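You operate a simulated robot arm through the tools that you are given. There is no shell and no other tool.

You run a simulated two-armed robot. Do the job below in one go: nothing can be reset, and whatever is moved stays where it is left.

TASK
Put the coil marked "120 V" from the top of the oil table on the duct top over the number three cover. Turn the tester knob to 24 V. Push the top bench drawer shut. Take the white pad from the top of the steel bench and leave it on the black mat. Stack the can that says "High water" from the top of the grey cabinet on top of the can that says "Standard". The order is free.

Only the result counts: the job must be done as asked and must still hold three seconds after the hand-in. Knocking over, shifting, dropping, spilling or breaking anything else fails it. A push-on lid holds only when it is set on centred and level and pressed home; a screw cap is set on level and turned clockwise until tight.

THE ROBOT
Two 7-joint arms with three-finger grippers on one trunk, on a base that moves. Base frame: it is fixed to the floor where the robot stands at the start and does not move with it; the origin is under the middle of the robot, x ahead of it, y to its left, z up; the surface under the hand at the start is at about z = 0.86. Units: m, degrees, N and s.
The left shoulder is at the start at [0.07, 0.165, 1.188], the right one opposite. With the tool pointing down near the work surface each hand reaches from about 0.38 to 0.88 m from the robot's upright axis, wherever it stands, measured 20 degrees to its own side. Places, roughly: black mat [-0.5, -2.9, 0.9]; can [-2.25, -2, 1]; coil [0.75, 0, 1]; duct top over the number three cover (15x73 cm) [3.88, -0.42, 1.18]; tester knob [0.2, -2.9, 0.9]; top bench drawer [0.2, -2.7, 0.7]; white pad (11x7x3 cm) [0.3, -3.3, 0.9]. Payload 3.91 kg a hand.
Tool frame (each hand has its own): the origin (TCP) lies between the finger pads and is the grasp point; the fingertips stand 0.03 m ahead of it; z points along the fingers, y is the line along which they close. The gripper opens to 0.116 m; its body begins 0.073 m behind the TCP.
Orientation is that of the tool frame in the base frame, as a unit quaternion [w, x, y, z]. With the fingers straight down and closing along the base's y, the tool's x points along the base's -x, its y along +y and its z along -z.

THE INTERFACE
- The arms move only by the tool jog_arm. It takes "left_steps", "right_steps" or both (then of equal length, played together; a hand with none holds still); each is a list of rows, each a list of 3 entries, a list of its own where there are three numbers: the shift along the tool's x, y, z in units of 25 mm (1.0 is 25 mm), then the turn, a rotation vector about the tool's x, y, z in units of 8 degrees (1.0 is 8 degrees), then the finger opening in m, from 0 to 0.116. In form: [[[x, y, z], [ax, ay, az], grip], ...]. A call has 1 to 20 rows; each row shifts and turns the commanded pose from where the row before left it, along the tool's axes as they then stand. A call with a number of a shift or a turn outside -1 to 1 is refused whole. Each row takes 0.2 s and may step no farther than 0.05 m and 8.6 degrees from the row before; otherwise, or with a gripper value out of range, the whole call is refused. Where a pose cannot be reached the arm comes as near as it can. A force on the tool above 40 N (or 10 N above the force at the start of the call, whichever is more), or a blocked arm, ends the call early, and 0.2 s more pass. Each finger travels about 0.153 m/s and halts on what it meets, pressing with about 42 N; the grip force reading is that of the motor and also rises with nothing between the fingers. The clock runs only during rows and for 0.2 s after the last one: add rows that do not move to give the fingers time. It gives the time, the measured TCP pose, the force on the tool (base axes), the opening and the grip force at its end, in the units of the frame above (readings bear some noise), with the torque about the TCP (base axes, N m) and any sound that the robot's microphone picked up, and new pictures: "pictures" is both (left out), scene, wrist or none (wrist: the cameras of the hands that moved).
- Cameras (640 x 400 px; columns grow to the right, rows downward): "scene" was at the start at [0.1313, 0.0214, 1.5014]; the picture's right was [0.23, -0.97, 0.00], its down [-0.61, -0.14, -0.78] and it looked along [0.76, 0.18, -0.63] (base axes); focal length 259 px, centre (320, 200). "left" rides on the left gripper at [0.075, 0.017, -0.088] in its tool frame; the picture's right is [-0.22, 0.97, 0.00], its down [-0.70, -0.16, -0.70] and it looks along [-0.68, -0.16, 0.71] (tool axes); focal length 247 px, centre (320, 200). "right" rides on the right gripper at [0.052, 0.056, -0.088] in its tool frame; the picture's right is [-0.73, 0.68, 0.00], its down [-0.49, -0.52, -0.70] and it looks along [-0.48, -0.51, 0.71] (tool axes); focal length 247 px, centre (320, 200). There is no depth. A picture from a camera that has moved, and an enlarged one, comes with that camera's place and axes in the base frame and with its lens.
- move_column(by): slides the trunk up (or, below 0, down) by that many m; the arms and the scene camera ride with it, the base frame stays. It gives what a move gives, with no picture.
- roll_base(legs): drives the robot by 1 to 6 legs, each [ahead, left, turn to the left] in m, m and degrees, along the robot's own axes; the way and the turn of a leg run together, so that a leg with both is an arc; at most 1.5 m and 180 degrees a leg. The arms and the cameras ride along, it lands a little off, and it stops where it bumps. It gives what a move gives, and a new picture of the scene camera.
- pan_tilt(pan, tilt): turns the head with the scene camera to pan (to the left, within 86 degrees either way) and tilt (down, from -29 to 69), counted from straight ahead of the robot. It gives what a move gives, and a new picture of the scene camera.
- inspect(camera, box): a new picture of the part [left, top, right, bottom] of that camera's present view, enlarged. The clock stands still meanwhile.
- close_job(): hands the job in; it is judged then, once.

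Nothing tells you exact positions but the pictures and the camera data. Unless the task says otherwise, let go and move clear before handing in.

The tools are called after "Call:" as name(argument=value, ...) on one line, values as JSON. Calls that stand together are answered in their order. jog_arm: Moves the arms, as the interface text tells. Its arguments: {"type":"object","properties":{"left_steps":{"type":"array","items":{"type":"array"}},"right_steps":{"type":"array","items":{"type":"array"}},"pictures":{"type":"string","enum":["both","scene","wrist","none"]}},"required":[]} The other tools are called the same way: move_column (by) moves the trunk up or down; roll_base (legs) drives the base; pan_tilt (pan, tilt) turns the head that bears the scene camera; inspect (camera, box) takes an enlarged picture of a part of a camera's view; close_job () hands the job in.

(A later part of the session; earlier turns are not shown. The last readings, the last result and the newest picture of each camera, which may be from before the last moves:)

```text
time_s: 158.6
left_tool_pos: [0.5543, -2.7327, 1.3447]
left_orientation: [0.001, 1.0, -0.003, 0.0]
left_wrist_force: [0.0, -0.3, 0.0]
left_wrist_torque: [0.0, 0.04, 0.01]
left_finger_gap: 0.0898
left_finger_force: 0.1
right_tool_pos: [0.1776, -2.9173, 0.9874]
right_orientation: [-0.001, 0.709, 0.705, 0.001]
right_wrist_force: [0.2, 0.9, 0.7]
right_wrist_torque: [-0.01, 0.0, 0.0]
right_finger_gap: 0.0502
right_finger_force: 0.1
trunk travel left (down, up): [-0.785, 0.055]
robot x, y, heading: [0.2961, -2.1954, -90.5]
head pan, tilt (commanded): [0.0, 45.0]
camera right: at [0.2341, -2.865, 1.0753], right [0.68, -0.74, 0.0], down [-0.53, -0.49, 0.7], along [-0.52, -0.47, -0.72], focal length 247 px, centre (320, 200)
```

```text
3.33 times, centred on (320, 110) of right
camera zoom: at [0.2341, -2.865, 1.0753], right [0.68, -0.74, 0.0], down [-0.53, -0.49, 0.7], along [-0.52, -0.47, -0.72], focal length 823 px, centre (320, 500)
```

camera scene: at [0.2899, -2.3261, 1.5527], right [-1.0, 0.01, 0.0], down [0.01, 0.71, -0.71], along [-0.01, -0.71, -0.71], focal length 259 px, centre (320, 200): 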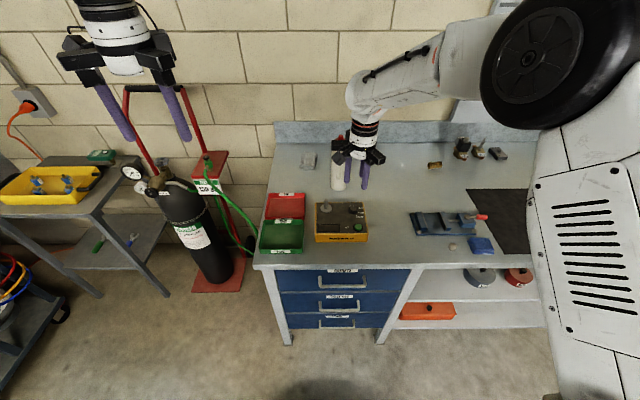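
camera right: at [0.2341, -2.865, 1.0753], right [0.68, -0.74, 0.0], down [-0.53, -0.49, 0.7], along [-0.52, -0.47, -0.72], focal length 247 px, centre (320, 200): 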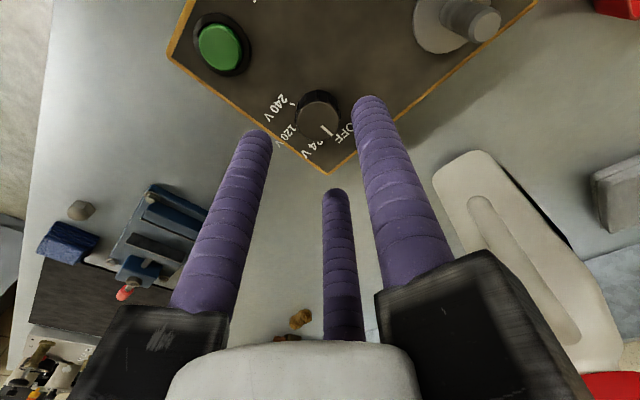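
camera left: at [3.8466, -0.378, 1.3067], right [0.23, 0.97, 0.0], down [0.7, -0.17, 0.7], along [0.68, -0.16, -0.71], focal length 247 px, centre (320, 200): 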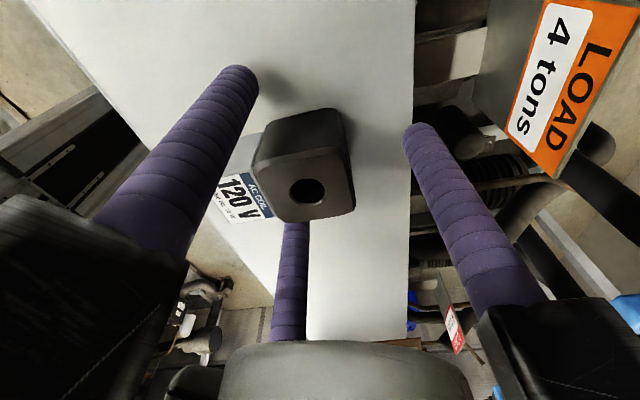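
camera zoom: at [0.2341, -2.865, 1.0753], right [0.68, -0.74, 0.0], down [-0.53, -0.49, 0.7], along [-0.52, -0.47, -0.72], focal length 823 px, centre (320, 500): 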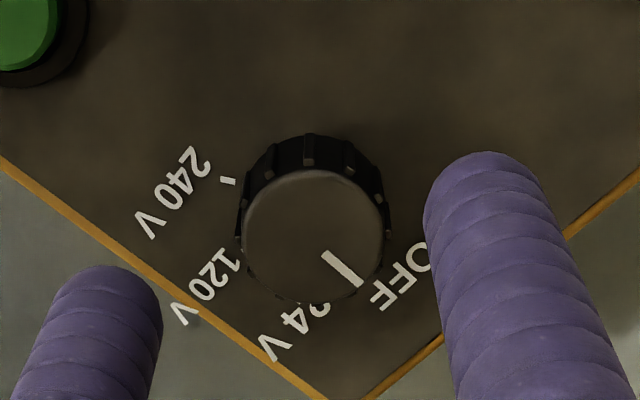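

The hand is centred within 2 mm over the knob. I lower the open fingers around it in small steps, watching for panel contact.

Call:
jog_arm(right_steps=[[[0, 0, 0.5], [0, 0, 0], 0.05], [[0, 0, 0.5], [0, 0, 0], 0.05], [[0, 0, 0.4], [0, 0, 0], 0.05], [[0, 0, 0], [0, 0, 0], 0.05]], pictures="none")

Call:
jog_arm(right_steps=[[[0, 0, 0.1], [0, 0, 0], 0.05], [[0, 0, 0.1], [0, 0, 0], 0.05], [[0, 0, 0], [0, 0, 0], 0.05]], pictures="wrist")

Call:
inspect(camera="scene", box=[300, 170, 400, 250])

```text
time_s: 159.6
left_tool_pos: [0.5539, -2.7326, 1.3439]
left_orientation: [0.0, 1.0, -0.004, 0.0]
left_wrist_force: [-0.9, 0.4, 0.0]
left_wrist_torque: [-0.01, -0.03, 0.0]
left_finger_gap: 0.09
left_finger_force: 0.1
right_tool_pos: [0.1767, -2.9155, 0.951]
right_orientation: [-0.003, 0.709, 0.705, 0.001]
right_wrist_force: [0.0, 0.5, 0.2]
right_wrist_torque: [-0.03, 0.03, 0.02]
right_finger_gap: 0.05
right_finger_force: 0.0
trunk travel left (down, up): [-0.785, 0.055]
robot x, y, heading: [0.2958, -2.2, -90.5]
head pan, tilt (commanded): [0.0, 45.0]
```

```text
time_s: 160.4
left_tool_pos: [0.5545, -2.7317, 1.3426]
left_orientation: [0.001, 1.0, -0.004, 0.001]
left_wrist_force: [0.1, -0.4, 0.7]
left_wrist_torque: [0.02, -0.02, -0.01]
left_finger_gap: 0.09
left_finger_force: 0.1
right_tool_pos: [0.1765, -2.9154, 0.9462]
right_orientation: [-0.002, 0.709, 0.705, 0.002]
right_wrist_force: [0.6, -0.3, 1.3]
right_wrist_torque: [0.0, 0.0, 0.01]
right_finger_gap: 0.0499
right_finger_force: 0.1
trunk travel left (down, up): [-0.785, 0.055]
robot x, y, heading: [0.2964, -2.1943, -90.5]
head pan, tilt (commanded): [0.0, 45.0]
camera right: at [0.233, -2.8629, 1.0339], right [0.68, -0.74, 0.0], down [-0.53, -0.49, 0.7], along [-0.52, -0.47, -0.72], focal length 247 px, centre (320, 200)
```

right: 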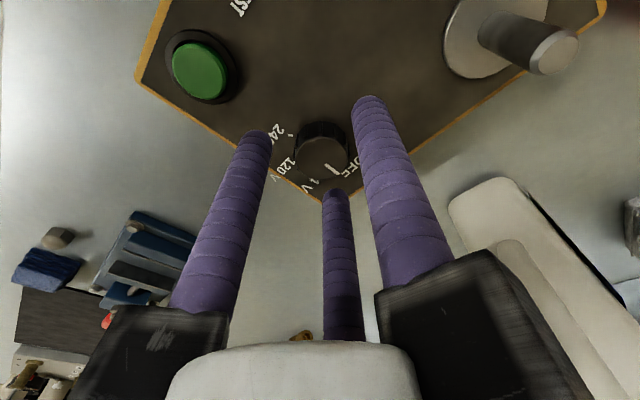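

```text
5.00 times, centred on (350, 210) of scene
camera zoom: at [0.29, -2.3265, 1.5527], right [-1.0, 0.01, 0.0], down [0.01, 0.71, -0.71], along [-0.01, -0.71, -0.71], focal length 1296 px, centre (170, 150)
```

zoom: 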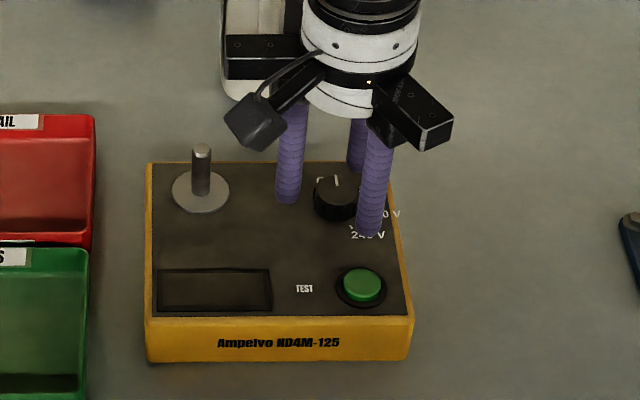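

Call:
jog_arm(right_steps=[[[0, 0, 0.1], [0, 0, 0], 0.05], [[0, 0, 0.1], [0, 0, 0], 0.05], [[0, 0, 0], [0, 0, 0], 0.05]], pictures="none")

Call:
jog_arm(right_steps=[[[0, 0, 0], [0, 0, 0], 0.04], [[0, 0, 0], [0, 0, 0], 0.03], [[0, 0, 0], [0, 0, 0], 0.02], [[0, 0, 0], [0, 0, 0], 0.02], [[0, 0, 0], [0, 0, 0], 0.02]], pictures="wrist")

Call:
inspect(camera="scene", box=[300, 170, 400, 250])

```text
time_s: 161.2
left_tool_pos: [0.5545, -2.7315, 1.3451]
left_orientation: [0.001, 1.0, -0.005, 0.0]
left_wrist_force: [0.0, 0.0, -0.4]
left_wrist_torque: [-0.01, 0.04, 0.03]
left_finger_gap: 0.0899
left_finger_force: 0.1
right_tool_pos: [0.1754, -2.9162, 0.9408]
right_orientation: [-0.002, 0.709, 0.705, 0.002]
right_wrist_force: [-0.4, 0.0, 0.9]
right_wrist_torque: [-0.02, -0.04, 0.0]
right_finger_gap: 0.0501
right_finger_force: 0.1
trunk travel left (down, up): [-0.785, 0.055]
robot x, y, heading: [0.296, -2.1961, -90.5]
head pan, tilt (commanded): [0.0, 45.0]
```

```text
time_s: 162.4
left_tool_pos: [0.5536, -2.7329, 1.3438]
left_orientation: [0.0, 1.0, -0.004, 0.0]
left_wrist_force: [0.6, -0.4, -0.3]
left_wrist_torque: [-0.01, -0.02, 0.0]
left_finger_gap: 0.0901
left_finger_force: 0.0
right_tool_pos: [0.1761, -2.9156, 0.9427]
right_orientation: [-0.001, 0.709, 0.706, 0.002]
right_wrist_force: [0.1, -1.8, -0.4]
right_wrist_torque: [-0.14, -0.02, 0.04]
right_finger_gap: 0.0282
right_finger_force: 44.8
trunk travel left (down, up): [-0.785, 0.055]
robot x, y, heading: [0.2944, -2.1982, -90.5]
head pan, tilt (commanded): [0.0, 45.0]
camera right: at [0.2334, -2.8637, 1.0297], right [0.68, -0.74, 0.0], down [-0.53, -0.49, 0.7], along [-0.52, -0.47, -0.72], focal length 247 px, centre (320, 200)
```

right: 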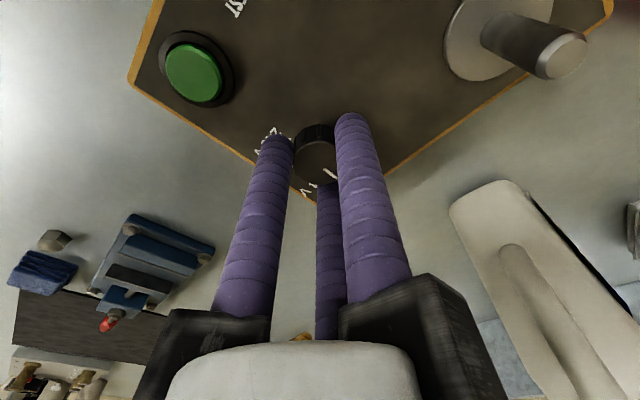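

```text
5.00 times, centred on (350, 210) of scene
camera zoom: at [0.29, -2.3269, 1.5527], right [-1.0, 0.01, 0.0], down [0.01, 0.71, -0.71], along [-0.01, -0.71, -0.71], focal length 1296 px, centre (170, 150)
```

zoom: 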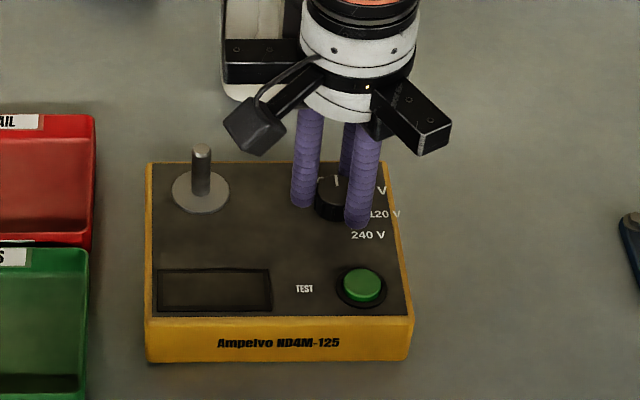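

The fingers grip the knob (gap 0.028). I rotate the hand 45° clockwise.

Call:
jog_arm(right_steps=[[[0, 0, 0], [0, 0, 0.8], 0.02], [[0, 0, 0], [0, 0, 0.8], 0.02], [[0, 0, 0], [0, 0, 0.8], 0.02], [[0, 0, 0], [0, 0, 0.8], 0.02], [[0, 0, 0], [0, 0, 0.8], 0.02], [[0, 0, 0], [0, 0, 0.8], 0.02], [[0, 0, 0], [0, 0, 0.82], 0.02], [[0, 0, 0], [0, 0, 0], 0.02]], pictures="wrist")

Call:
inspect(camera="scene", box=[300, 170, 400, 250])

```text
time_s: 164.2
left_tool_pos: [0.5559, -2.7318, 1.3441]
left_orientation: [0.001, 1.0, -0.004, 0.0]
left_wrist_force: [0.5, -0.8, 0.0]
left_wrist_torque: [0.02, -0.01, 0.02]
left_finger_gap: 0.09
left_finger_force: 0.0
right_tool_pos: [0.1766, -2.915, 0.9412]
right_orientation: [-0.002, 0.925, 0.38, 0.001]
right_wrist_force: [-0.6, -11.9, 10.6]
right_wrist_torque: [-0.13, -0.26, -0.01]
right_finger_gap: 0.0281
right_finger_force: 44.7
trunk travel left (down, up): [-0.785, 0.055]
robot x, y, heading: [0.2902, -2.1961, -90.2]
head pan, tilt (commanded): [0.0, 45.0]
camera right: at [0.2535, -2.9188, 1.0294], right [-0.04, -1.0, 0.0], down [-0.71, 0.03, 0.7], along [-0.7, 0.03, -0.71], focal length 247 px, centre (320, 200)
```

right: 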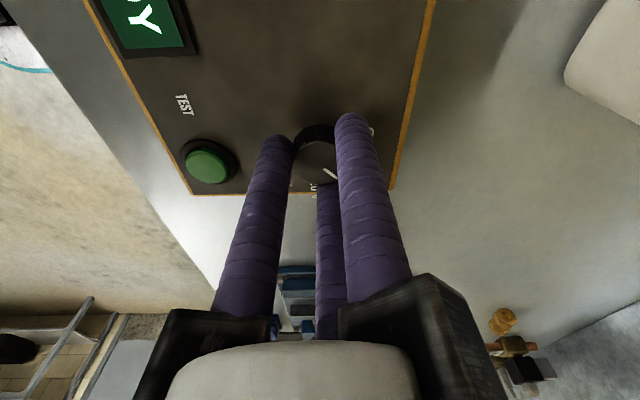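

```text
5.00 times, centred on (350, 210) of scene
camera zoom: at [0.29, -2.3271, 1.5527], right [-1.0, 0.01, 0.0], down [0.01, 0.71, -0.71], along [-0.01, -0.71, -0.71], focal length 1296 px, centre (170, 150)
```

zoom: 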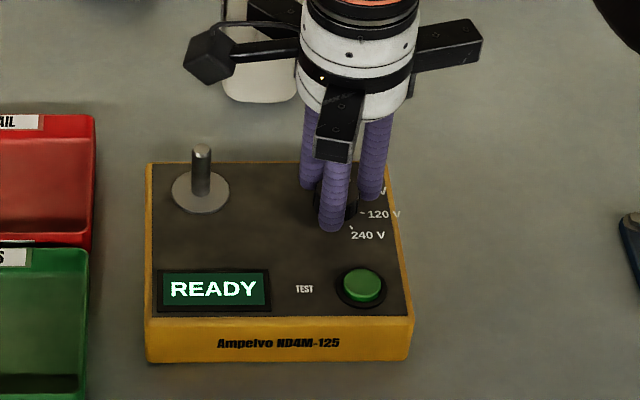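

The tester display lit up ("READY"). I open the fingers, rise clear and check the pointer against the 24 V mark.

Call:
jog_arm(right_steps=[[[0, 0, 0], [0, 0, 0], 0.03], [[0, 0, 0], [0, 0, 0], 0.04], [[0, 0, 0], [0, 0, 0], 0.05], [[0, 0, 0], [0, 0, 0], 0.05], [[0, 0, -0.4], [0, 0, 0], 0.05], [[0, 0, -0.8], [0, 0, 0], 0.05], [[0, 0, -1], [0, 0, 0], 0.05], [[0, 0, -1], [0, 0, 0], 0.05], [[0, 0, -1], [0, 0, 0], 0.05], [[0, 0, -1], [0, 0, 0], 0.05], [[0, 0, 0], [0, 0, 0], 0.05]], pictures="wrist")

Call:
inspect(camera="scene", box=[320, 190, 390, 240])

Call:
inspect(camera="right", box=[270, 40, 400, 150])

```text
time_s: 166.6
left_tool_pos: [0.5557, -2.733, 1.344]
left_orientation: [0.001, 1.0, -0.005, 0.0]
left_wrist_force: [-0.2, -0.6, -0.1]
left_wrist_torque: [-0.02, 0.0, -0.01]
left_finger_gap: 0.09
left_finger_force: 0.1
right_tool_pos: [0.1758, -2.9143, 1.069]
right_orientation: [-0.002, 0.925, 0.38, 0.001]
right_wrist_force: [0.4, -0.3, 1.4]
right_wrist_torque: [0.03, 0.05, 0.0]
right_finger_gap: 0.0501
right_finger_force: 0.1
trunk travel left (down, up): [-0.785, 0.055]
robot x, y, heading: [0.2931, -2.196, -90.4]
head pan, tilt (commanded): [0.0, 45.0]
camera right: at [0.253, -2.9168, 1.157], right [-0.04, -1.0, -0.01], down [-0.71, 0.03, 0.7], along [-0.7, 0.03, -0.71], focal length 247 px, centre (320, 200)
```

right: 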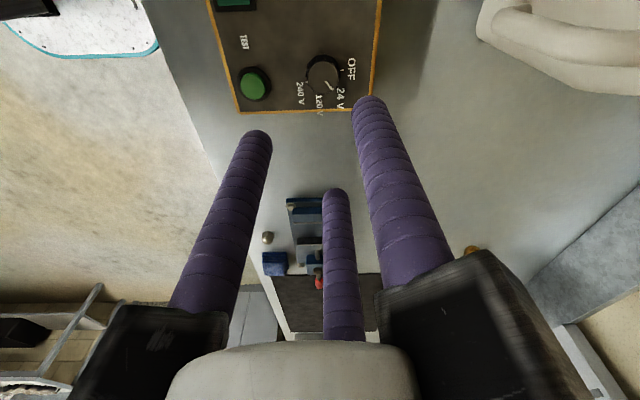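

```text
8.00 times, centred on (355, 215) of scene
camera zoom: at [0.29, -2.327, 1.5526], right [-1.0, 0.01, 0.0], down [0.01, 0.71, -0.71], along [-0.01, -0.71, -0.71], focal length 2074 px, centre (40, 80)
```

zoom: 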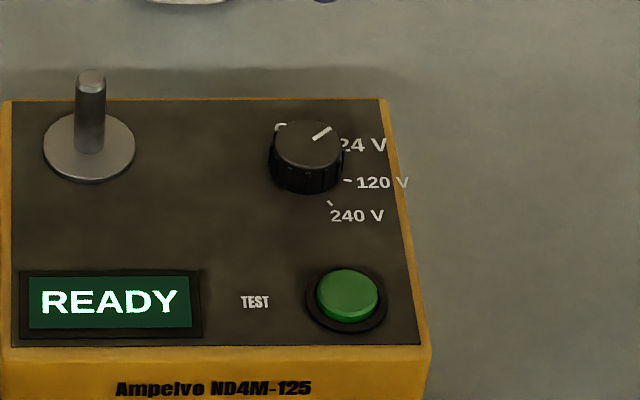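

```text
3.64 times, centred on (335, 95) of right
camera zoom: at [0.253, -2.9168, 1.157], right [-0.04, -1.0, -0.01], down [-0.71, 0.03, 0.7], along [-0.7, 0.03, -0.71], focal length 898 px, centre (266, 582)
```

zoom: 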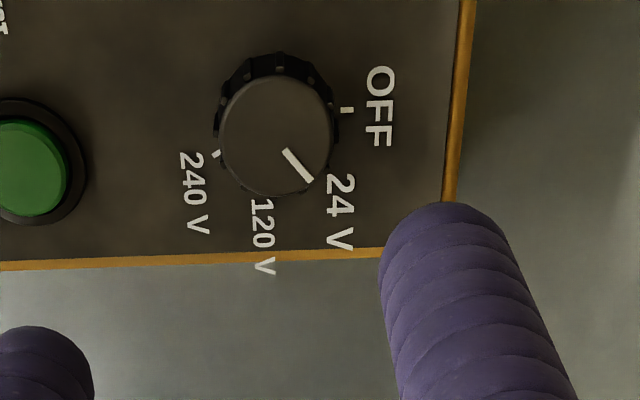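

The pointer now lines up with the 24 V mark and the display reads READY. Next is the pad at about [0.33, −3.20]: I raise the right hand, turn it −135° so the single finger faces the robot, and pull the left hand back.

Call:
jog_arm(right_steps=[[[0, 0, -1], [0, 0, 0], 0.09], [[0, 0, -1], [0, 0, 0], 0.09], [[0, 0, -1], [0, 0, 0], 0.09], [[0, 0, -1], [0, 0, -1], 0.09], [[0, 0, -1], [0, 0, -1], 0.09], [[0, 0, 0], [0, 0, -1], 0.09], [[0, 0, 0], [0, 0, -1], 0.09], [[0, 0, 0], [0, 0, -1], 0.09], [[0, 0, 0], [0, 0, -1], 0.09], [[0, 0, 0], [0, 0, -1], 0.09], [[0, 0, 0], [0, 0, -1], 0.09], [[0, 0, 0], [0, 0, -1], 0.09], [[0, 0, 0], [0, 0, -1], 0.09], [[0, 0, 0], [0, 0, -1], 0.09], [[0, 0, 0], [0, 0, -1], 0.09], [[0, 0, 0], [0, 0, -1], 0.09], [[0, 0, 0], [0, 0, -1], 0.09], [[0, 0, 0], [0, 0, -1], 0.09], [[0, 0, 0], [0, 0, -1], 0.09], [[0, 0, 0], [0, 0, -0.88], 0.09]], left_steps=[[[0, -1, 0], [0, 0, 0], 0.09], [[0, -1, 0], [0, 0, 0], 0.09], [[0, -1, 0], [0, 0, 0], 0.09], [[0, -1, 0], [0, 0, 0], 0.09], [[0, -0.5, 0], [0, 0, 0], 0.09], [[0, 0, 0], [0, 0, 0], 0.09], [[0, 0, 0], [0, 0, 0], 0.09], [[0, 0, 0], [0, 0, 0], 0.09], [[0, 0, 0], [0, 0, 0], 0.09], [[0, 0, 0], [0, 0, 0], 0.09], [[0, 0, 0], [0, 0, 0], 0.09], [[0, 0, 0], [0, 0, 0], 0.09], [[0, 0, 0], [0, 0, 0], 0.09], [[0, 0, 0], [0, 0, 0], 0.09], [[0, 0, 0], [0, 0, 0], 0.09], [[0, 0, 0], [0, 0, 0], 0.09], [[0, 0, 0], [0, 0, 0], 0.09], [[0, 0, 0], [0, 0, 0], 0.09], [[0, 0, 0], [0, 0, 0], 0.09], [[0, 0, 0], [0, 0, 0], 0.09]], pictures="both")

```text
time_s: 170.8
left_tool_pos: [0.557, -2.62, 1.3436]
left_orientation: [0.001, 1.0, -0.005, 0.0]
left_wrist_force: [-0.3, 0.7, 0.2]
left_wrist_torque: [0.03, 0.0, 0.0]
left_finger_gap: 0.0901
left_finger_force: 0.1
right_tool_pos: [0.1772, -2.9163, 1.197]
right_orientation: [0.0, 0.001, 1.0, 0.002]
right_wrist_force: [-0.1, 0.8, -1.2]
right_wrist_torque: [0.01, -0.01, -0.01]
right_finger_gap: 0.0901
right_finger_force: 0.0
trunk travel left (down, up): [-0.785, 0.055]
robot x, y, heading: [0.2938, -2.1926, -90.3]
head pan, tilt (commanded): [0.0, 45.0]
camera scene: at [0.29, -2.3266, 1.5527], right [-1.0, 0.01, 0.0], down [0.01, 0.71, -0.71], along [-0.01, -0.71, -0.71], focal length 259 px, centre (320, 200)
camera right: at [0.1252, -2.8596, 1.285], right [0.73, 0.68, 0.0], down [0.49, -0.53, 0.7], along [0.48, -0.51, -0.72], focal length 247 px, centre (320, 200)
camera left: at [0.6322, -2.6368, 1.4304], right [-0.23, -0.97, 0.0], down [-0.69, 0.17, 0.7], along [-0.68, 0.16, -0.71], focal length 247 px, centre (320, 200)
```

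scene: 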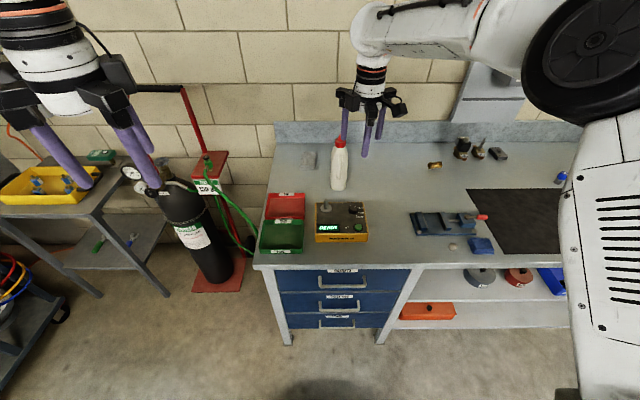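
right: 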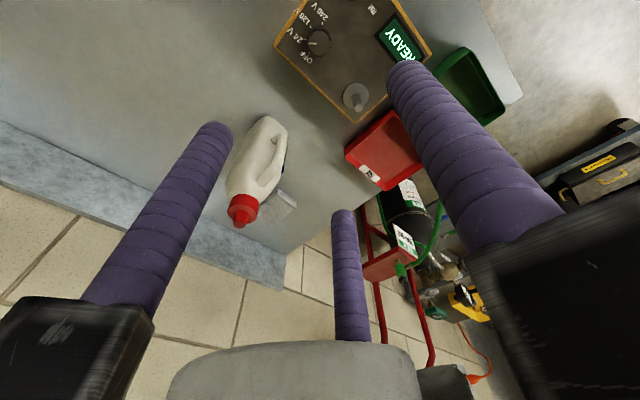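
left: 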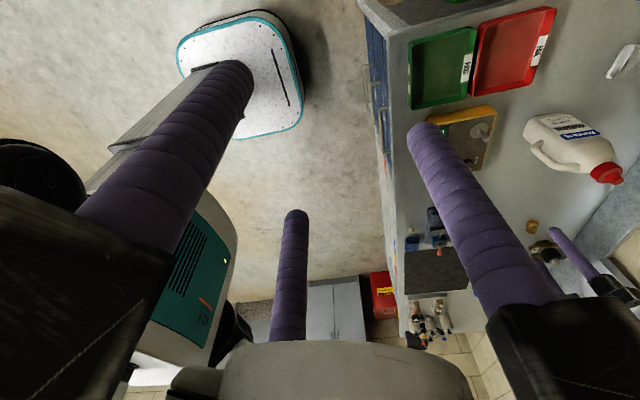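

Call:
roll_base(legs=[[0, 0.15, 0], [0.2, 0, 0]])

Call:
inspect(camera="right", box=[0, 0, 640, 400])

Call:
inspect(camera="scene", box=[280, 80, 480, 220])

```text
time_s: 173.3
left_tool_pos: [0.7043, -2.8139, 1.3447]
left_orientation: [0.002, 1.0, -0.005, 0.001]
left_wrist_force: [0.1, 0.2, 0.6]
left_wrist_torque: [-0.04, -0.01, 0.0]
left_finger_gap: 0.09
left_finger_force: 0.0
right_tool_pos: [0.3236, -3.1125, 1.1991]
right_orientation: [0.001, 0.003, 1.0, 0.0]
right_wrist_force: [0.6, -0.1, 0.4]
right_wrist_torque: [-0.02, -0.01, -0.02]
right_finger_gap: 0.0901
right_finger_force: 0.0
trunk travel left (down, up): [-0.785, 0.055]
robot x, y, heading: [0.441, -2.3949, -90.6]
head pan, tilt (commanded): [0.0, 45.0]
camera scene: at [0.4361, -2.5212, 1.553], right [-1.0, 0.01, 0.0], down [0.01, 0.71, -0.71], along [-0.01, -0.71, -0.71], focal length 259 px, centre (320, 200)
```

scene: 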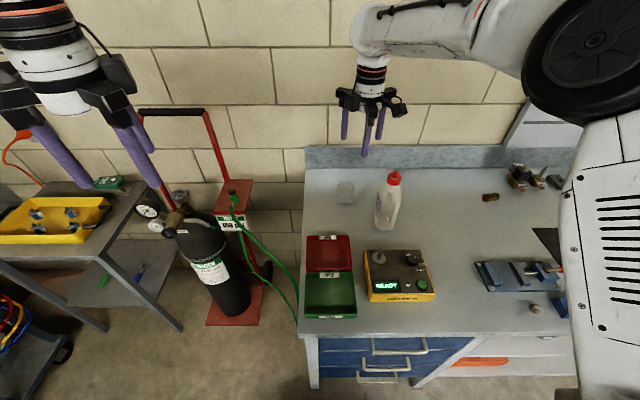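

```text
1.00 times, centred on (320, 200) of right (not enlarged: the box is as wide or as high as the picture)
camera zoom: at [0.2716, -3.0548, 1.2865], right [0.73, 0.68, 0.0], down [0.48, -0.53, 0.7], along [0.47, -0.51, -0.72], focal length 247 px, centre (320, 200)
```

zoom: 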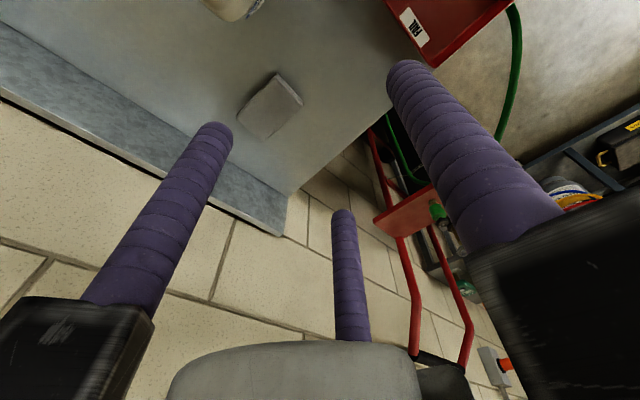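

```text
2.86 times, centred on (380, 150) of scene
camera zoom: at [0.4361, -2.5212, 1.553], right [-1.0, 0.01, 0.0], down [0.01, 0.71, -0.71], along [-0.01, -0.71, -0.71], focal length 741 px, centre (149, 343)
```

zoom: 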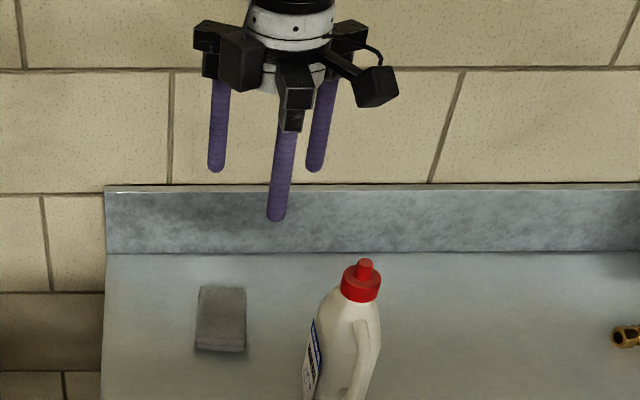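

Call:
inspect(camera="right", box=[210, 50, 330, 160])

```text
3.64 times, centred on (270, 105) of right
camera zoom: at [0.2716, -3.0548, 1.2865], right [0.73, 0.68, 0.0], down [0.48, -0.53, 0.7], along [0.47, -0.51, -0.72], focal length 898 px, centre (502, 546)
```

zoom: 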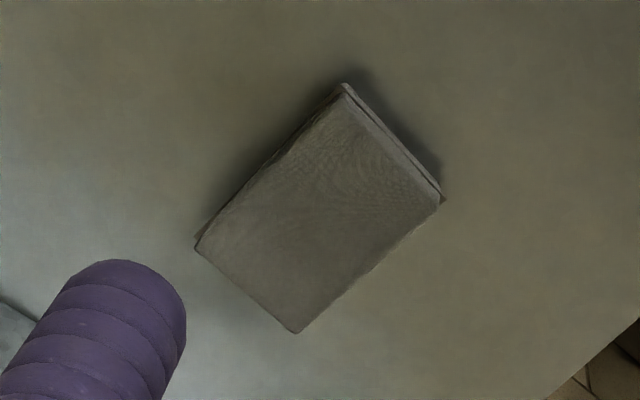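

The pad's top centre is near [0.333, −3.243] at z ≈ 0.90, turned about 6°. It is at the edge of my reach, so I roll forward 6 cm more, then align the hand above it.

Call:
roll_base(legs=[[0.06, 0, 0]])

Call:
jog_arm(right_steps=[[[-0.4, 0, 0], [0, 0, 0.75], 0.116], [[0, -0.75, 0], [0, 0, 0], 0.116], [[0, -0.75, 0], [0, 0, 0], 0.116], [[0, -0.7, 0.5], [0, 0, 0], 0.116], [[0, 0, 1], [0, 0, 0], 0.116], [[0, 0, 1], [0, 0, 0], 0.116], [[0, 0, 1], [0, 0, 0], 0.116], [[0, 0, 0], [0, 0, 0], 0.116]], pictures="wrist")

Call:
inspect(camera="scene", box=[280, 80, 480, 220])

```text
time_s: 174.3
left_tool_pos: [0.7034, -2.8686, 1.3456]
left_orientation: [0.004, 1.0, -0.005, 0.0]
left_wrist_force: [-0.2, 0.4, -0.2]
left_wrist_torque: [-0.1, 0.04, -0.01]
left_finger_gap: 0.09
left_finger_force: 0.1
right_tool_pos: [0.3247, -3.168, 1.2012]
right_orientation: [0.0, 0.001, 1.0, 0.0]
right_wrist_force: [-0.4, 1.8, 1.0]
right_wrist_torque: [-0.02, 0.01, -0.03]
right_finger_gap: 0.0901
right_finger_force: 0.0
trunk travel left (down, up): [-0.785, 0.055]
robot x, y, heading: [0.434, -2.4528, -90.4]
head pan, tilt (commanded): [0.0, 45.0]
camera scene: at [0.4364, -2.5761, 1.5536], right [-1.0, 0.01, 0.0], down [0.0, 0.7, -0.71], along [0.0, -0.71, -0.7], focal length 259 px, centre (320, 200)
```

scene: 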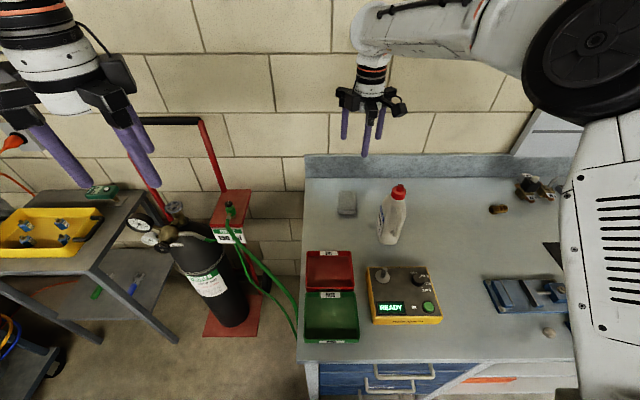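

```text
time_s: 176.1
left_tool_pos: [0.7032, -2.8757, 1.3443]
left_orientation: [0.002, 1.0, -0.005, 0.0]
left_wrist_force: [0.5, -0.1, -0.6]
left_wrist_torque: [-0.04, -0.01, 0.01]
left_finger_gap: 0.09
left_finger_force: 0.0
right_tool_pos: [0.3287, -3.2279, 1.111]
right_orientation: [0.0, 0.053, 0.999, 0.001]
right_wrist_force: [0.7, -0.4, -0.1]
right_wrist_torque: [0.01, -0.01, -0.03]
right_finger_gap: 0.116
right_finger_force: 0.1
trunk travel left (down, up): [-0.785, 0.055]
robot x, y, heading: [0.4437, -2.456, -90.4]
head pan, tilt (commanded): [0.0, 45.0]
camera right: at [0.2827, -3.1653, 1.1995], right [0.8, 0.6, 0.0], down [0.43, -0.57, 0.7], along [0.42, -0.56, -0.72], focal length 247 px, centre (320, 200)
```

right: 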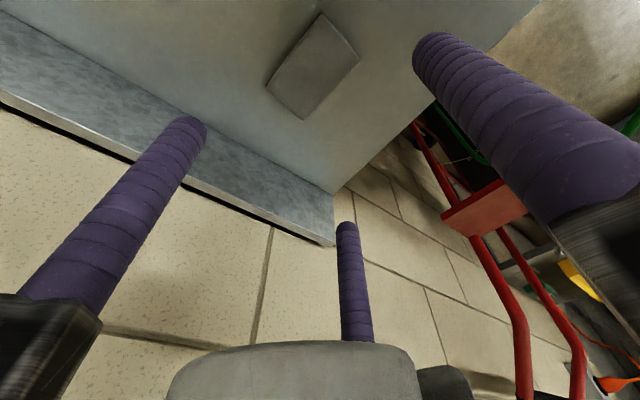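

```text
2.86 times, centred on (380, 150) of scene
camera zoom: at [0.4363, -2.5832, 1.5528], right [-1.0, 0.01, 0.0], down [0.0, 0.71, -0.71], along [0.0, -0.71, -0.71], focal length 741 px, centre (149, 343)
```

zoom: 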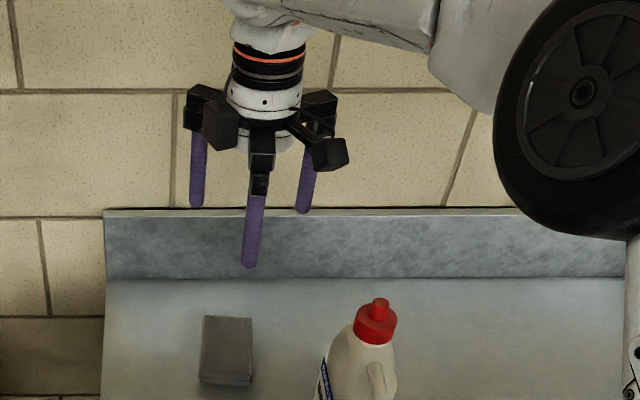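

Call:
jog_arm(right_steps=[[[-0.21, -0.14, 1], [0, 0, 0], 0.116], [[0, 0, 1], [0, 0, 0], 0.116], [[0, 0, 1], [0, 0, 0], 0.116], [[0, 0, 1], [0, 0, 0], 0.116], [[0, 0, 1], [0, 0, 0], 0.116], [[0, 0, 0.7], [0, 0, 0], 0.116], [[0, 0, 0], [0, 0, 0], 0.116]], pictures="wrist")

Call:
inspect(camera="scene", box=[280, 80, 480, 220])

```text
time_s: 177.7
left_tool_pos: [0.7044, -2.8766, 1.3429]
left_orientation: [0.002, 1.0, -0.004, -0.001]
left_wrist_force: [0.4, 0.2, 0.6]
left_wrist_torque: [-0.05, -0.01, 0.02]
left_finger_gap: 0.0897
left_finger_force: 0.1
right_tool_pos: [0.334, -3.2318, 0.969]
right_orientation: [-0.001, 0.054, 0.999, 0.001]
right_wrist_force: [-0.4, -0.2, -1.1]
right_wrist_torque: [-0.02, -0.02, 0.03]
right_finger_gap: 0.1162
right_finger_force: 0.1
trunk travel left (down, up): [-0.785, 0.055]
robot x, y, heading: [0.4421, -2.4527, -90.4]
head pan, tilt (commanded): [0.0, 45.0]
camera right: at [0.289, -3.1695, 1.0564], right [0.8, 0.6, 0.0], down [0.43, -0.57, 0.7], along [0.42, -0.56, -0.72], focal length 247 px, centre (320, 200)
```

right: 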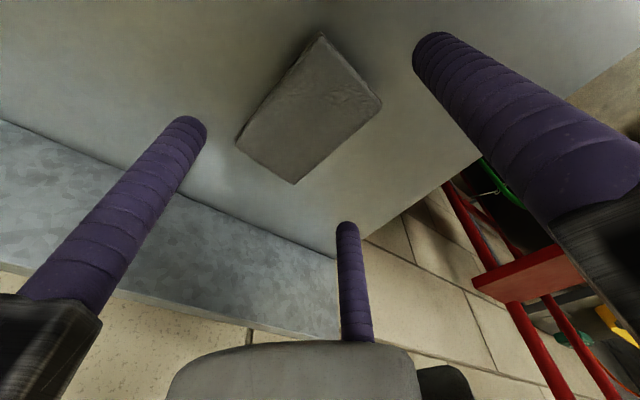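

```text
2.86 times, centred on (380, 150) of scene
camera zoom: at [0.4365, -2.5837, 1.5527], right [-1.0, 0.01, 0.0], down [0.0, 0.71, -0.71], along [0.0, -0.71, -0.71], focal length 741 px, centre (149, 343)
```

zoom: 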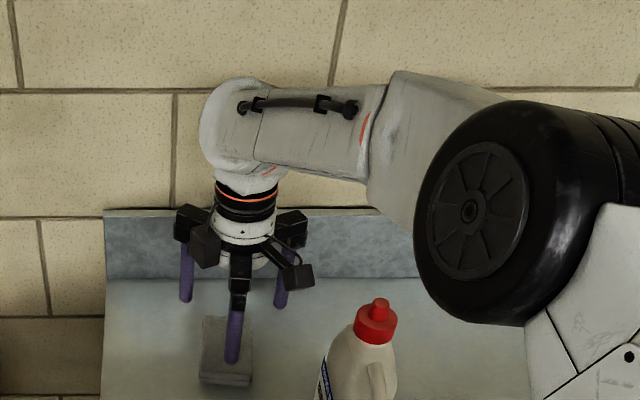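

Call:
jog_arm(right_steps=[[[0, -0.14, 0.7], [0, 0, 0], 0.116], [[0, 0, 0.7], [0, 0, 0], 0.116], [[0, 0, 0.7], [0, 0, 0], 0.116], [[0, 0, 0.2], [0, 0, 0], 0.116], [[0, 0, 0], [0, 0, 0], 0.116]], pictures="none")

Call:
jog_arm(right_steps=[[[0, 0, 0.2], [0, 0, 0], 0.116], [[0, 0, 0.15], [0, 0, 0], 0.116], [[0, 0, 0], [0, 0, 0], 0.116]], pictures="wrist")

Call:
inspect(camera="scene", box=[280, 120, 440, 230])

```text
time_s: 178.9
left_tool_pos: [0.704, -2.8742, 1.3458]
left_orientation: [0.002, 1.0, -0.005, -0.001]
left_wrist_force: [0.0, 0.4, 0.3]
left_wrist_torque: [0.0, -0.03, 0.0]
left_finger_gap: 0.0903
left_finger_force: 0.0
right_tool_pos: [0.3336, -3.2338, 0.9085]
right_orientation: [0.0, 0.052, 0.999, 0.001]
right_wrist_force: [0.4, -0.7, 0.6]
right_wrist_torque: [0.0, 0.0, 0.02]
right_finger_gap: 0.1161
right_finger_force: 0.1
trunk travel left (down, up): [-0.785, 0.055]
robot x, y, heading: [0.4379, -2.4544, -90.3]
head pan, tilt (commanded): [0.0, 45.0]
```

```text
time_s: 179.7
left_tool_pos: [0.7044, -2.8762, 1.3432]
left_orientation: [0.001, 1.0, -0.004, 0.0]
left_wrist_force: [-1.1, 1.2, 0.0]
left_wrist_torque: [0.0, -0.03, 0.03]
left_finger_gap: 0.09
left_finger_force: 0.2
right_tool_pos: [0.3333, -3.2348, 0.9017]
right_orientation: [-0.001, 0.054, 0.999, 0.001]
right_wrist_force: [0.0, -0.1, 0.2]
right_wrist_torque: [-0.04, -0.02, 0.02]
right_finger_gap: 0.1158
right_finger_force: 0.0
trunk travel left (down, up): [-0.785, 0.055]
robot x, y, heading: [0.4366, -2.4535, -90.5]
head pan, tilt (commanded): [0.0, 45.0]
camera right: at [0.2884, -3.173, 0.9895], right [0.8, 0.6, 0.0], down [0.43, -0.57, 0.7], along [0.42, -0.56, -0.72], focal length 247 px, centre (320, 200)
```

right: 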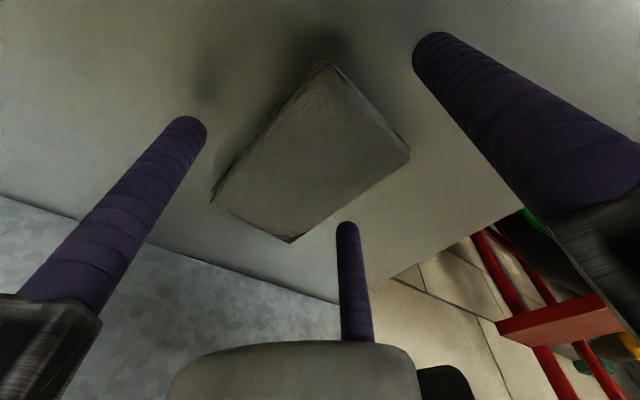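

```text
3.64 times, centred on (360, 175) of scene
camera zoom: at [0.4364, -2.5838, 1.5527], right [-1.0, 0.01, 0.0], down [0.0, 0.71, -0.71], along [0.0, -0.71, -0.71], focal length 943 px, centre (174, 291)
```

zoom: 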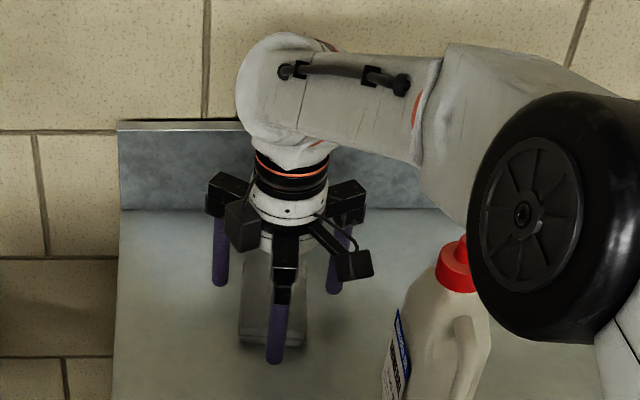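

Call:
jog_arm(right_steps=[[[0, 0, 0.12], [0, 0, 0], 0.116], [[0, 0, 0.12], [0, 0, 0], 0.116], [[0, 0, 0], [0, 0, 0], 0.116]], pictures="none")

Call:
jog_arm(right_steps=[[[0, 0, 0], [0, 0, 0], 0.1], [[0, 0, 0], [0, 0, 0], 0.085], [[0, 0, 0], [0, 0, 0], 0.07], [[0, 0, 0], [0, 0, 0], 0.055], [[0, 0, 0], [0, 0, 0], 0.04], [[0, 0, 0], [0, 0, 0], 0.04], [[0, 0, 0], [0, 0, 0], 0.04]], pictures="wrist")

```text
time_s: 180.5
left_tool_pos: [0.704, -2.8761, 1.3453]
left_orientation: [0.002, 1.0, -0.004, 0.0]
left_wrist_force: [-0.9, -0.2, 0.8]
left_wrist_torque: [-0.01, -0.01, -0.02]
left_finger_gap: 0.0898
left_finger_force: 0.0
right_tool_pos: [0.333, -3.2344, 0.8934]
right_orientation: [-0.001, 0.053, 0.999, 0.001]
right_wrist_force: [0.3, -0.1, 0.7]
right_wrist_torque: [-0.02, 0.01, 0.02]
right_finger_gap: 0.116
right_finger_force: 0.1
trunk travel left (down, up): [-0.785, 0.055]
robot x, y, heading: [0.4385, -2.4498, -90.6]
head pan, tilt (commanded): [0.0, 45.0]
```

```text
time_s: 182.1
left_tool_pos: [0.7045, -2.8766, 1.3444]
left_orientation: [0.002, 1.0, -0.004, 0.0]
left_wrist_force: [-0.8, -0.2, 0.2]
left_wrist_torque: [-0.02, -0.03, -0.01]
left_finger_gap: 0.0899
left_finger_force: 0.0
right_tool_pos: [0.333, -3.2336, 0.8944]
right_orientation: [0.0, 0.054, 0.999, 0.001]
right_wrist_force: [0.4, -1.2, -0.2]
right_wrist_torque: [-0.03, 0.06, -0.02]
right_finger_gap: 0.0766
right_finger_force: 36.5
trunk travel left (down, up): [-0.785, 0.055]
robot x, y, heading: [0.4388, -2.4539, -90.5]
head pan, tilt (commanded): [0.0, 45.0]
camera right: at [0.2873, -3.1727, 0.9823], right [0.8, 0.6, 0.0], down [0.43, -0.57, 0.7], along [0.42, -0.56, -0.72], focal length 247 px, centre (320, 200)
```

right: 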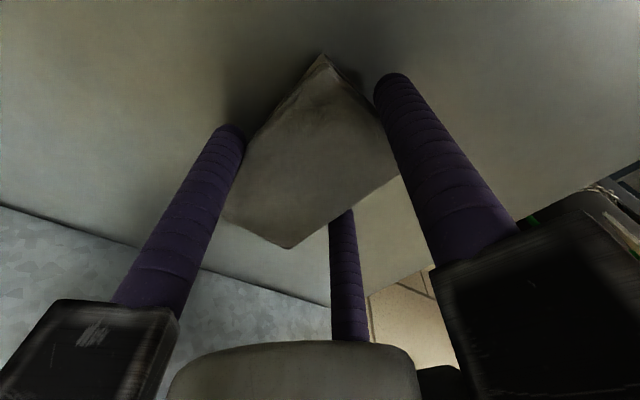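

The fingers hold the pad at gap 0.077. I test-lift slowly.

Call:
jog_arm(right_steps=[[[0, 0, -0.2], [0, 0, 0], 0.03], [[0, 0, -0.3], [0, 0, 0], 0.03], [[0, 0, -0.4], [0, 0, 0], 0.03], [[0, 0, -0.5], [0, 0, 0], 0.03], [[0, 0, -0.6], [0, 0, 0], 0.03], [[0, 0, 0], [0, 0, 0], 0.03]], pictures="wrist")

Call:
inspect(camera="scene", box=[280, 100, 440, 210])

```text
time_s: 183.5
left_tool_pos: [0.704, -2.8767, 1.3438]
left_orientation: [0.001, 1.0, -0.004, 0.001]
left_wrist_force: [0.7, -0.3, 0.5]
left_wrist_torque: [-0.02, -0.01, -0.02]
left_finger_gap: 0.0901
left_finger_force: 0.0
right_tool_pos: [0.3344, -3.234, 0.9441]
right_orientation: [0.0, 0.053, 0.999, 0.002]
right_wrist_force: [0.1, -0.1, 0.8]
right_wrist_torque: [-0.02, -0.02, 0.0]
right_finger_gap: 0.0763
right_finger_force: 42.7
trunk travel left (down, up): [-0.785, 0.055]
robot x, y, heading: [0.4376, -2.4545, -90.3]
head pan, tilt (commanded): [0.0, 45.0]
camera right: at [0.2885, -3.1733, 1.0331], right [0.8, 0.6, 0.0], down [0.43, -0.57, 0.7], along [0.42, -0.56, -0.72], focal length 247 px, centre (320, 200)
```

right: 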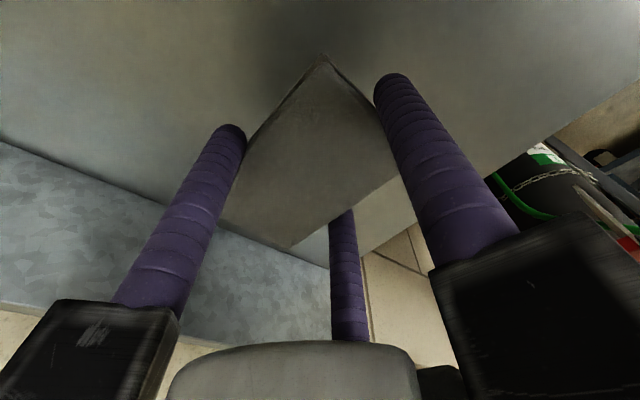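

```text
3.64 times, centred on (360, 155) of scene
camera zoom: at [0.4364, -2.5842, 1.5526], right [-1.0, 0.01, 0.0], down [0.0, 0.71, -0.71], along [0.0, -0.71, -0.71], focal length 943 px, centre (174, 364)
```

zoom: 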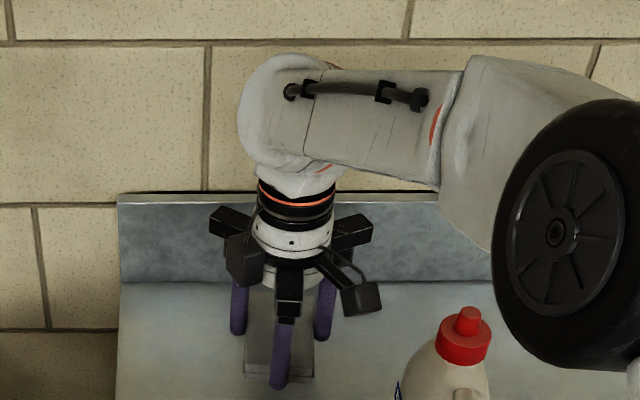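

The pad is held. I raise it well above the bottle, back off from the bench, and slide right toward the black mat centred near [−0.48, −2.92].

Call:
jog_arm(right_steps=[[[0, 0, -0.7], [0, 0, 0], 0.03], [[0, 0, -0.9], [0, 0, 0], 0.03], [[0, 0, -0.9], [0, 0, 0], 0.03], [[0, 0, -0.9], [0, 0, 0], 0.03], [[0, 0, -0.9], [0, 0, 0], 0.03], [[0, 0, -0.9], [0, 0, 0], 0.03], [[0, 0, -0.9], [0, 0, 0], 0.03], [[0, 0, -0.9], [0, 0, 0], 0.03], [[0, 0, -0.9], [0, 0, 0], 0.03], [[0, 0, -0.9], [0, 0, 0], 0.03], [[0, 0, -0.9], [0, 0, 0], 0.03], [[0, 0, -0.5], [0, 0, 0], 0.03], [[0, 0, 0], [0, 0, 0], 0.03]], pictures="none")

Call:
roll_base(legs=[[-0.2, 0, 0], [0, -0.81, 0]])

Call:
pan_tilt(pan=-10, tilt=45)

```text
time_s: 186.3
left_tool_pos: [0.7043, -2.8757, 1.3451]
left_orientation: [0.002, 1.0, -0.005, 0.0]
left_wrist_force: [0.0, -0.1, 0.2]
left_wrist_torque: [0.01, -0.01, -0.04]
left_finger_gap: 0.09
left_finger_force: 0.1
right_tool_pos: [0.3332, -3.2385, 1.2014]
right_orientation: [0.0, 0.053, 0.999, 0.002]
right_wrist_force: [0.4, 0.0, -0.8]
right_wrist_torque: [0.0, -0.05, -0.05]
right_finger_gap: 0.0765
right_finger_force: 42.1
trunk travel left (down, up): [-0.785, 0.055]
robot x, y, heading: [0.4387, -2.4537, -90.2]
head pan, tilt (commanded): [0.0, 45.0]
```

```text
time_s: 191.9
left_tool_pos: [-0.1116, -2.666, 1.3446]
left_orientation: [0.001, 1.0, -0.005, -0.001]
left_wrist_force: [0.1, 0.7, 0.4]
left_wrist_torque: [-0.02, 0.02, -0.04]
left_finger_gap: 0.0899
left_finger_force: 0.0
right_tool_pos: [-0.4843, -3.0273, 1.2003]
right_orientation: [0.0, 0.054, 0.999, 0.002]
right_wrist_force: [-1.0, 0.4, -0.8]
right_wrist_torque: [-0.02, -0.01, 0.01]
right_finger_gap: 0.0762
right_finger_force: 42.2
trunk travel left (down, up): [-0.785, 0.055]
robot x, y, heading: [-0.3756, -2.2435, -90.7]
head pan, tilt (commanded): [0.0, 45.0]
camera scene: at [-0.3797, -2.3734, 1.5527], right [-1.0, 0.01, 0.0], down [0.01, 0.71, -0.71], along [-0.01, -0.71, -0.71], focal length 259 px, centre (320, 200)
```

scene: 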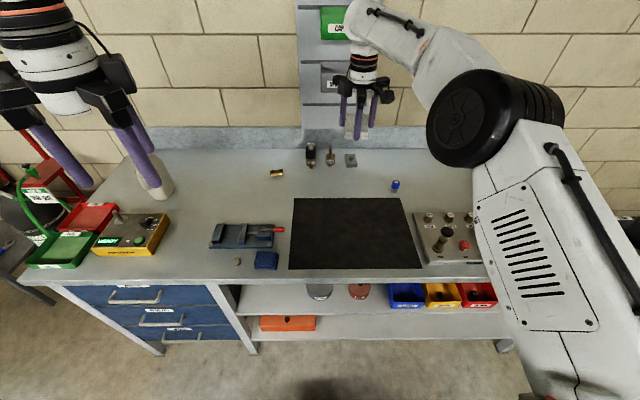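

```text
time_s: 192.6
left_tool_pos: [-0.1127, -2.6656, 1.3433]
left_orientation: [0.002, 1.0, -0.005, 0.0]
left_wrist_force: [0.9, 0.0, 0.3]
left_wrist_torque: [0.02, -0.01, 0.01]
left_finger_gap: 0.09
left_finger_force: 0.0
right_tool_pos: [-0.4852, -3.027, 1.2004]
right_orientation: [0.0, 0.053, 0.999, 0.001]
right_wrist_force: [-0.1, 0.6, -0.7]
right_wrist_torque: [0.02, 0.0, 0.0]
right_finger_gap: 0.0761
right_finger_force: 42.0
trunk travel left (down, up): [-0.785, 0.055]
robot x, y, heading: [-0.3758, -2.2443, -90.5]
head pan, tilt (commanded): [-10.0, 45.0]
camera scene: at [-0.3948, -2.372, 1.5527], right [-0.98, 0.18, 0.0], down [0.13, 0.7, -0.71], along [-0.13, -0.7, -0.71], focal length 259 px, centre (320, 200)
```

scene: 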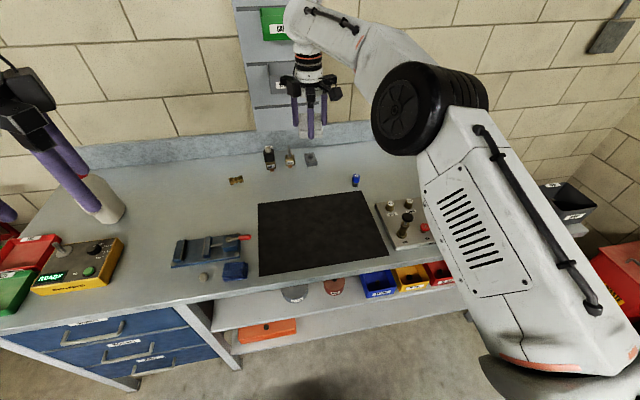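

The mat is clear below. I move the pad over the mat centre and lower it.

Call:
jog_arm(right_steps=[[[0.1, 0.95, 0], [0, 0, 0], 0.03], [[0.1, 0.95, 0], [0, 0, 0], 0.03], [[0.1, 0.95, 0], [0, 0, 0], 0.03], [[0.1, 0.95, 0], [0, 0, 0], 0.03], [[0.1, 0.95, 0], [0, 0, 0], 0.03], [[0, 0, 0.8], [0, 0, 0], 0.03], [[0, 0, 0.9], [0, 0, 0], 0.03], [[0, 0, 0.9], [0, 0, 0], 0.03], [[0, 0, 0.9], [0, 0, 0], 0.03], [[0, 0, 0.9], [0, 0, 0], 0.03], [[0, 0, 0.9], [0, 0, 0], 0.03], [[0, 0, 0.9], [0, 0, 0], 0.03], [[0, 0, 0.9], [0, 0, 0], 0.03], [[0, 0, 0.9], [0, 0, 0], 0.03], [[0, 0, 0.9], [0, 0, 0], 0.03], [[0, 0, 0.9], [0, 0, 0], 0.03], [[0, 0, 0.9], [0, 0, 0], 0.03], [[0, 0, 0], [0, 0, 0], 0.03]], pictures="both")

```text
time_s: 196.4
left_tool_pos: [-0.1131, -2.6653, 1.344]
left_orientation: [0.002, 1.0, -0.004, 0.0]
left_wrist_force: [0.2, 0.0, -0.3]
left_wrist_torque: [-0.02, 0.03, 0.0]
left_finger_gap: 0.09
left_finger_force: 0.0
right_tool_pos: [-0.4862, -2.9057, 0.9339]
right_orientation: [0.0, 0.055, 0.999, 0.002]
right_wrist_force: [0.3, 0.1, -0.8]
right_wrist_torque: [0.0, 0.0, 0.02]
right_finger_gap: 0.0762
right_finger_force: 42.6
trunk travel left (down, up): [-0.785, 0.055]
robot x, y, heading: [-0.3731, -2.2421, -90.3]
head pan, tilt (commanded): [-10.0, 45.0]
camera scene: at [-0.3944, -2.3716, 1.5527], right [-0.98, 0.18, 0.0], down [0.13, 0.7, -0.71], along [-0.13, -0.7, -0.71], focal length 259 px, centre (320, 200)
camera right: at [-0.5312, -2.8438, 1.0214], right [0.8, 0.6, 0.0], down [0.43, -0.57, 0.7], along [0.42, -0.56, -0.72], focal length 247 px, centre (320, 200)
```

scene: 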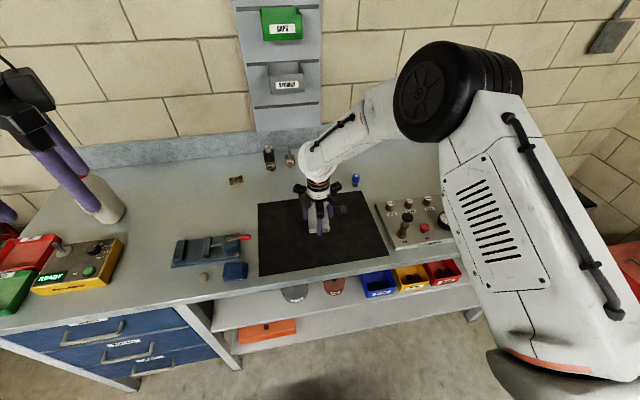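
right: 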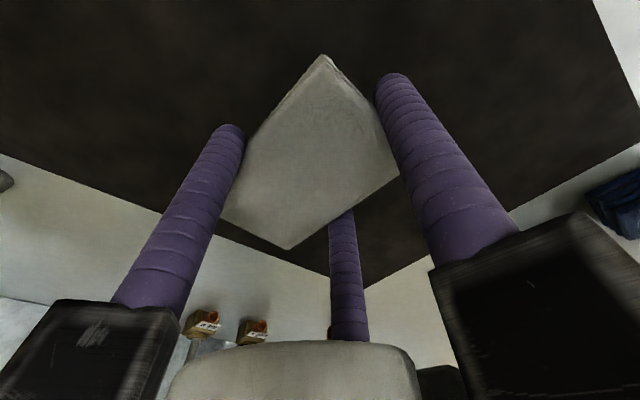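

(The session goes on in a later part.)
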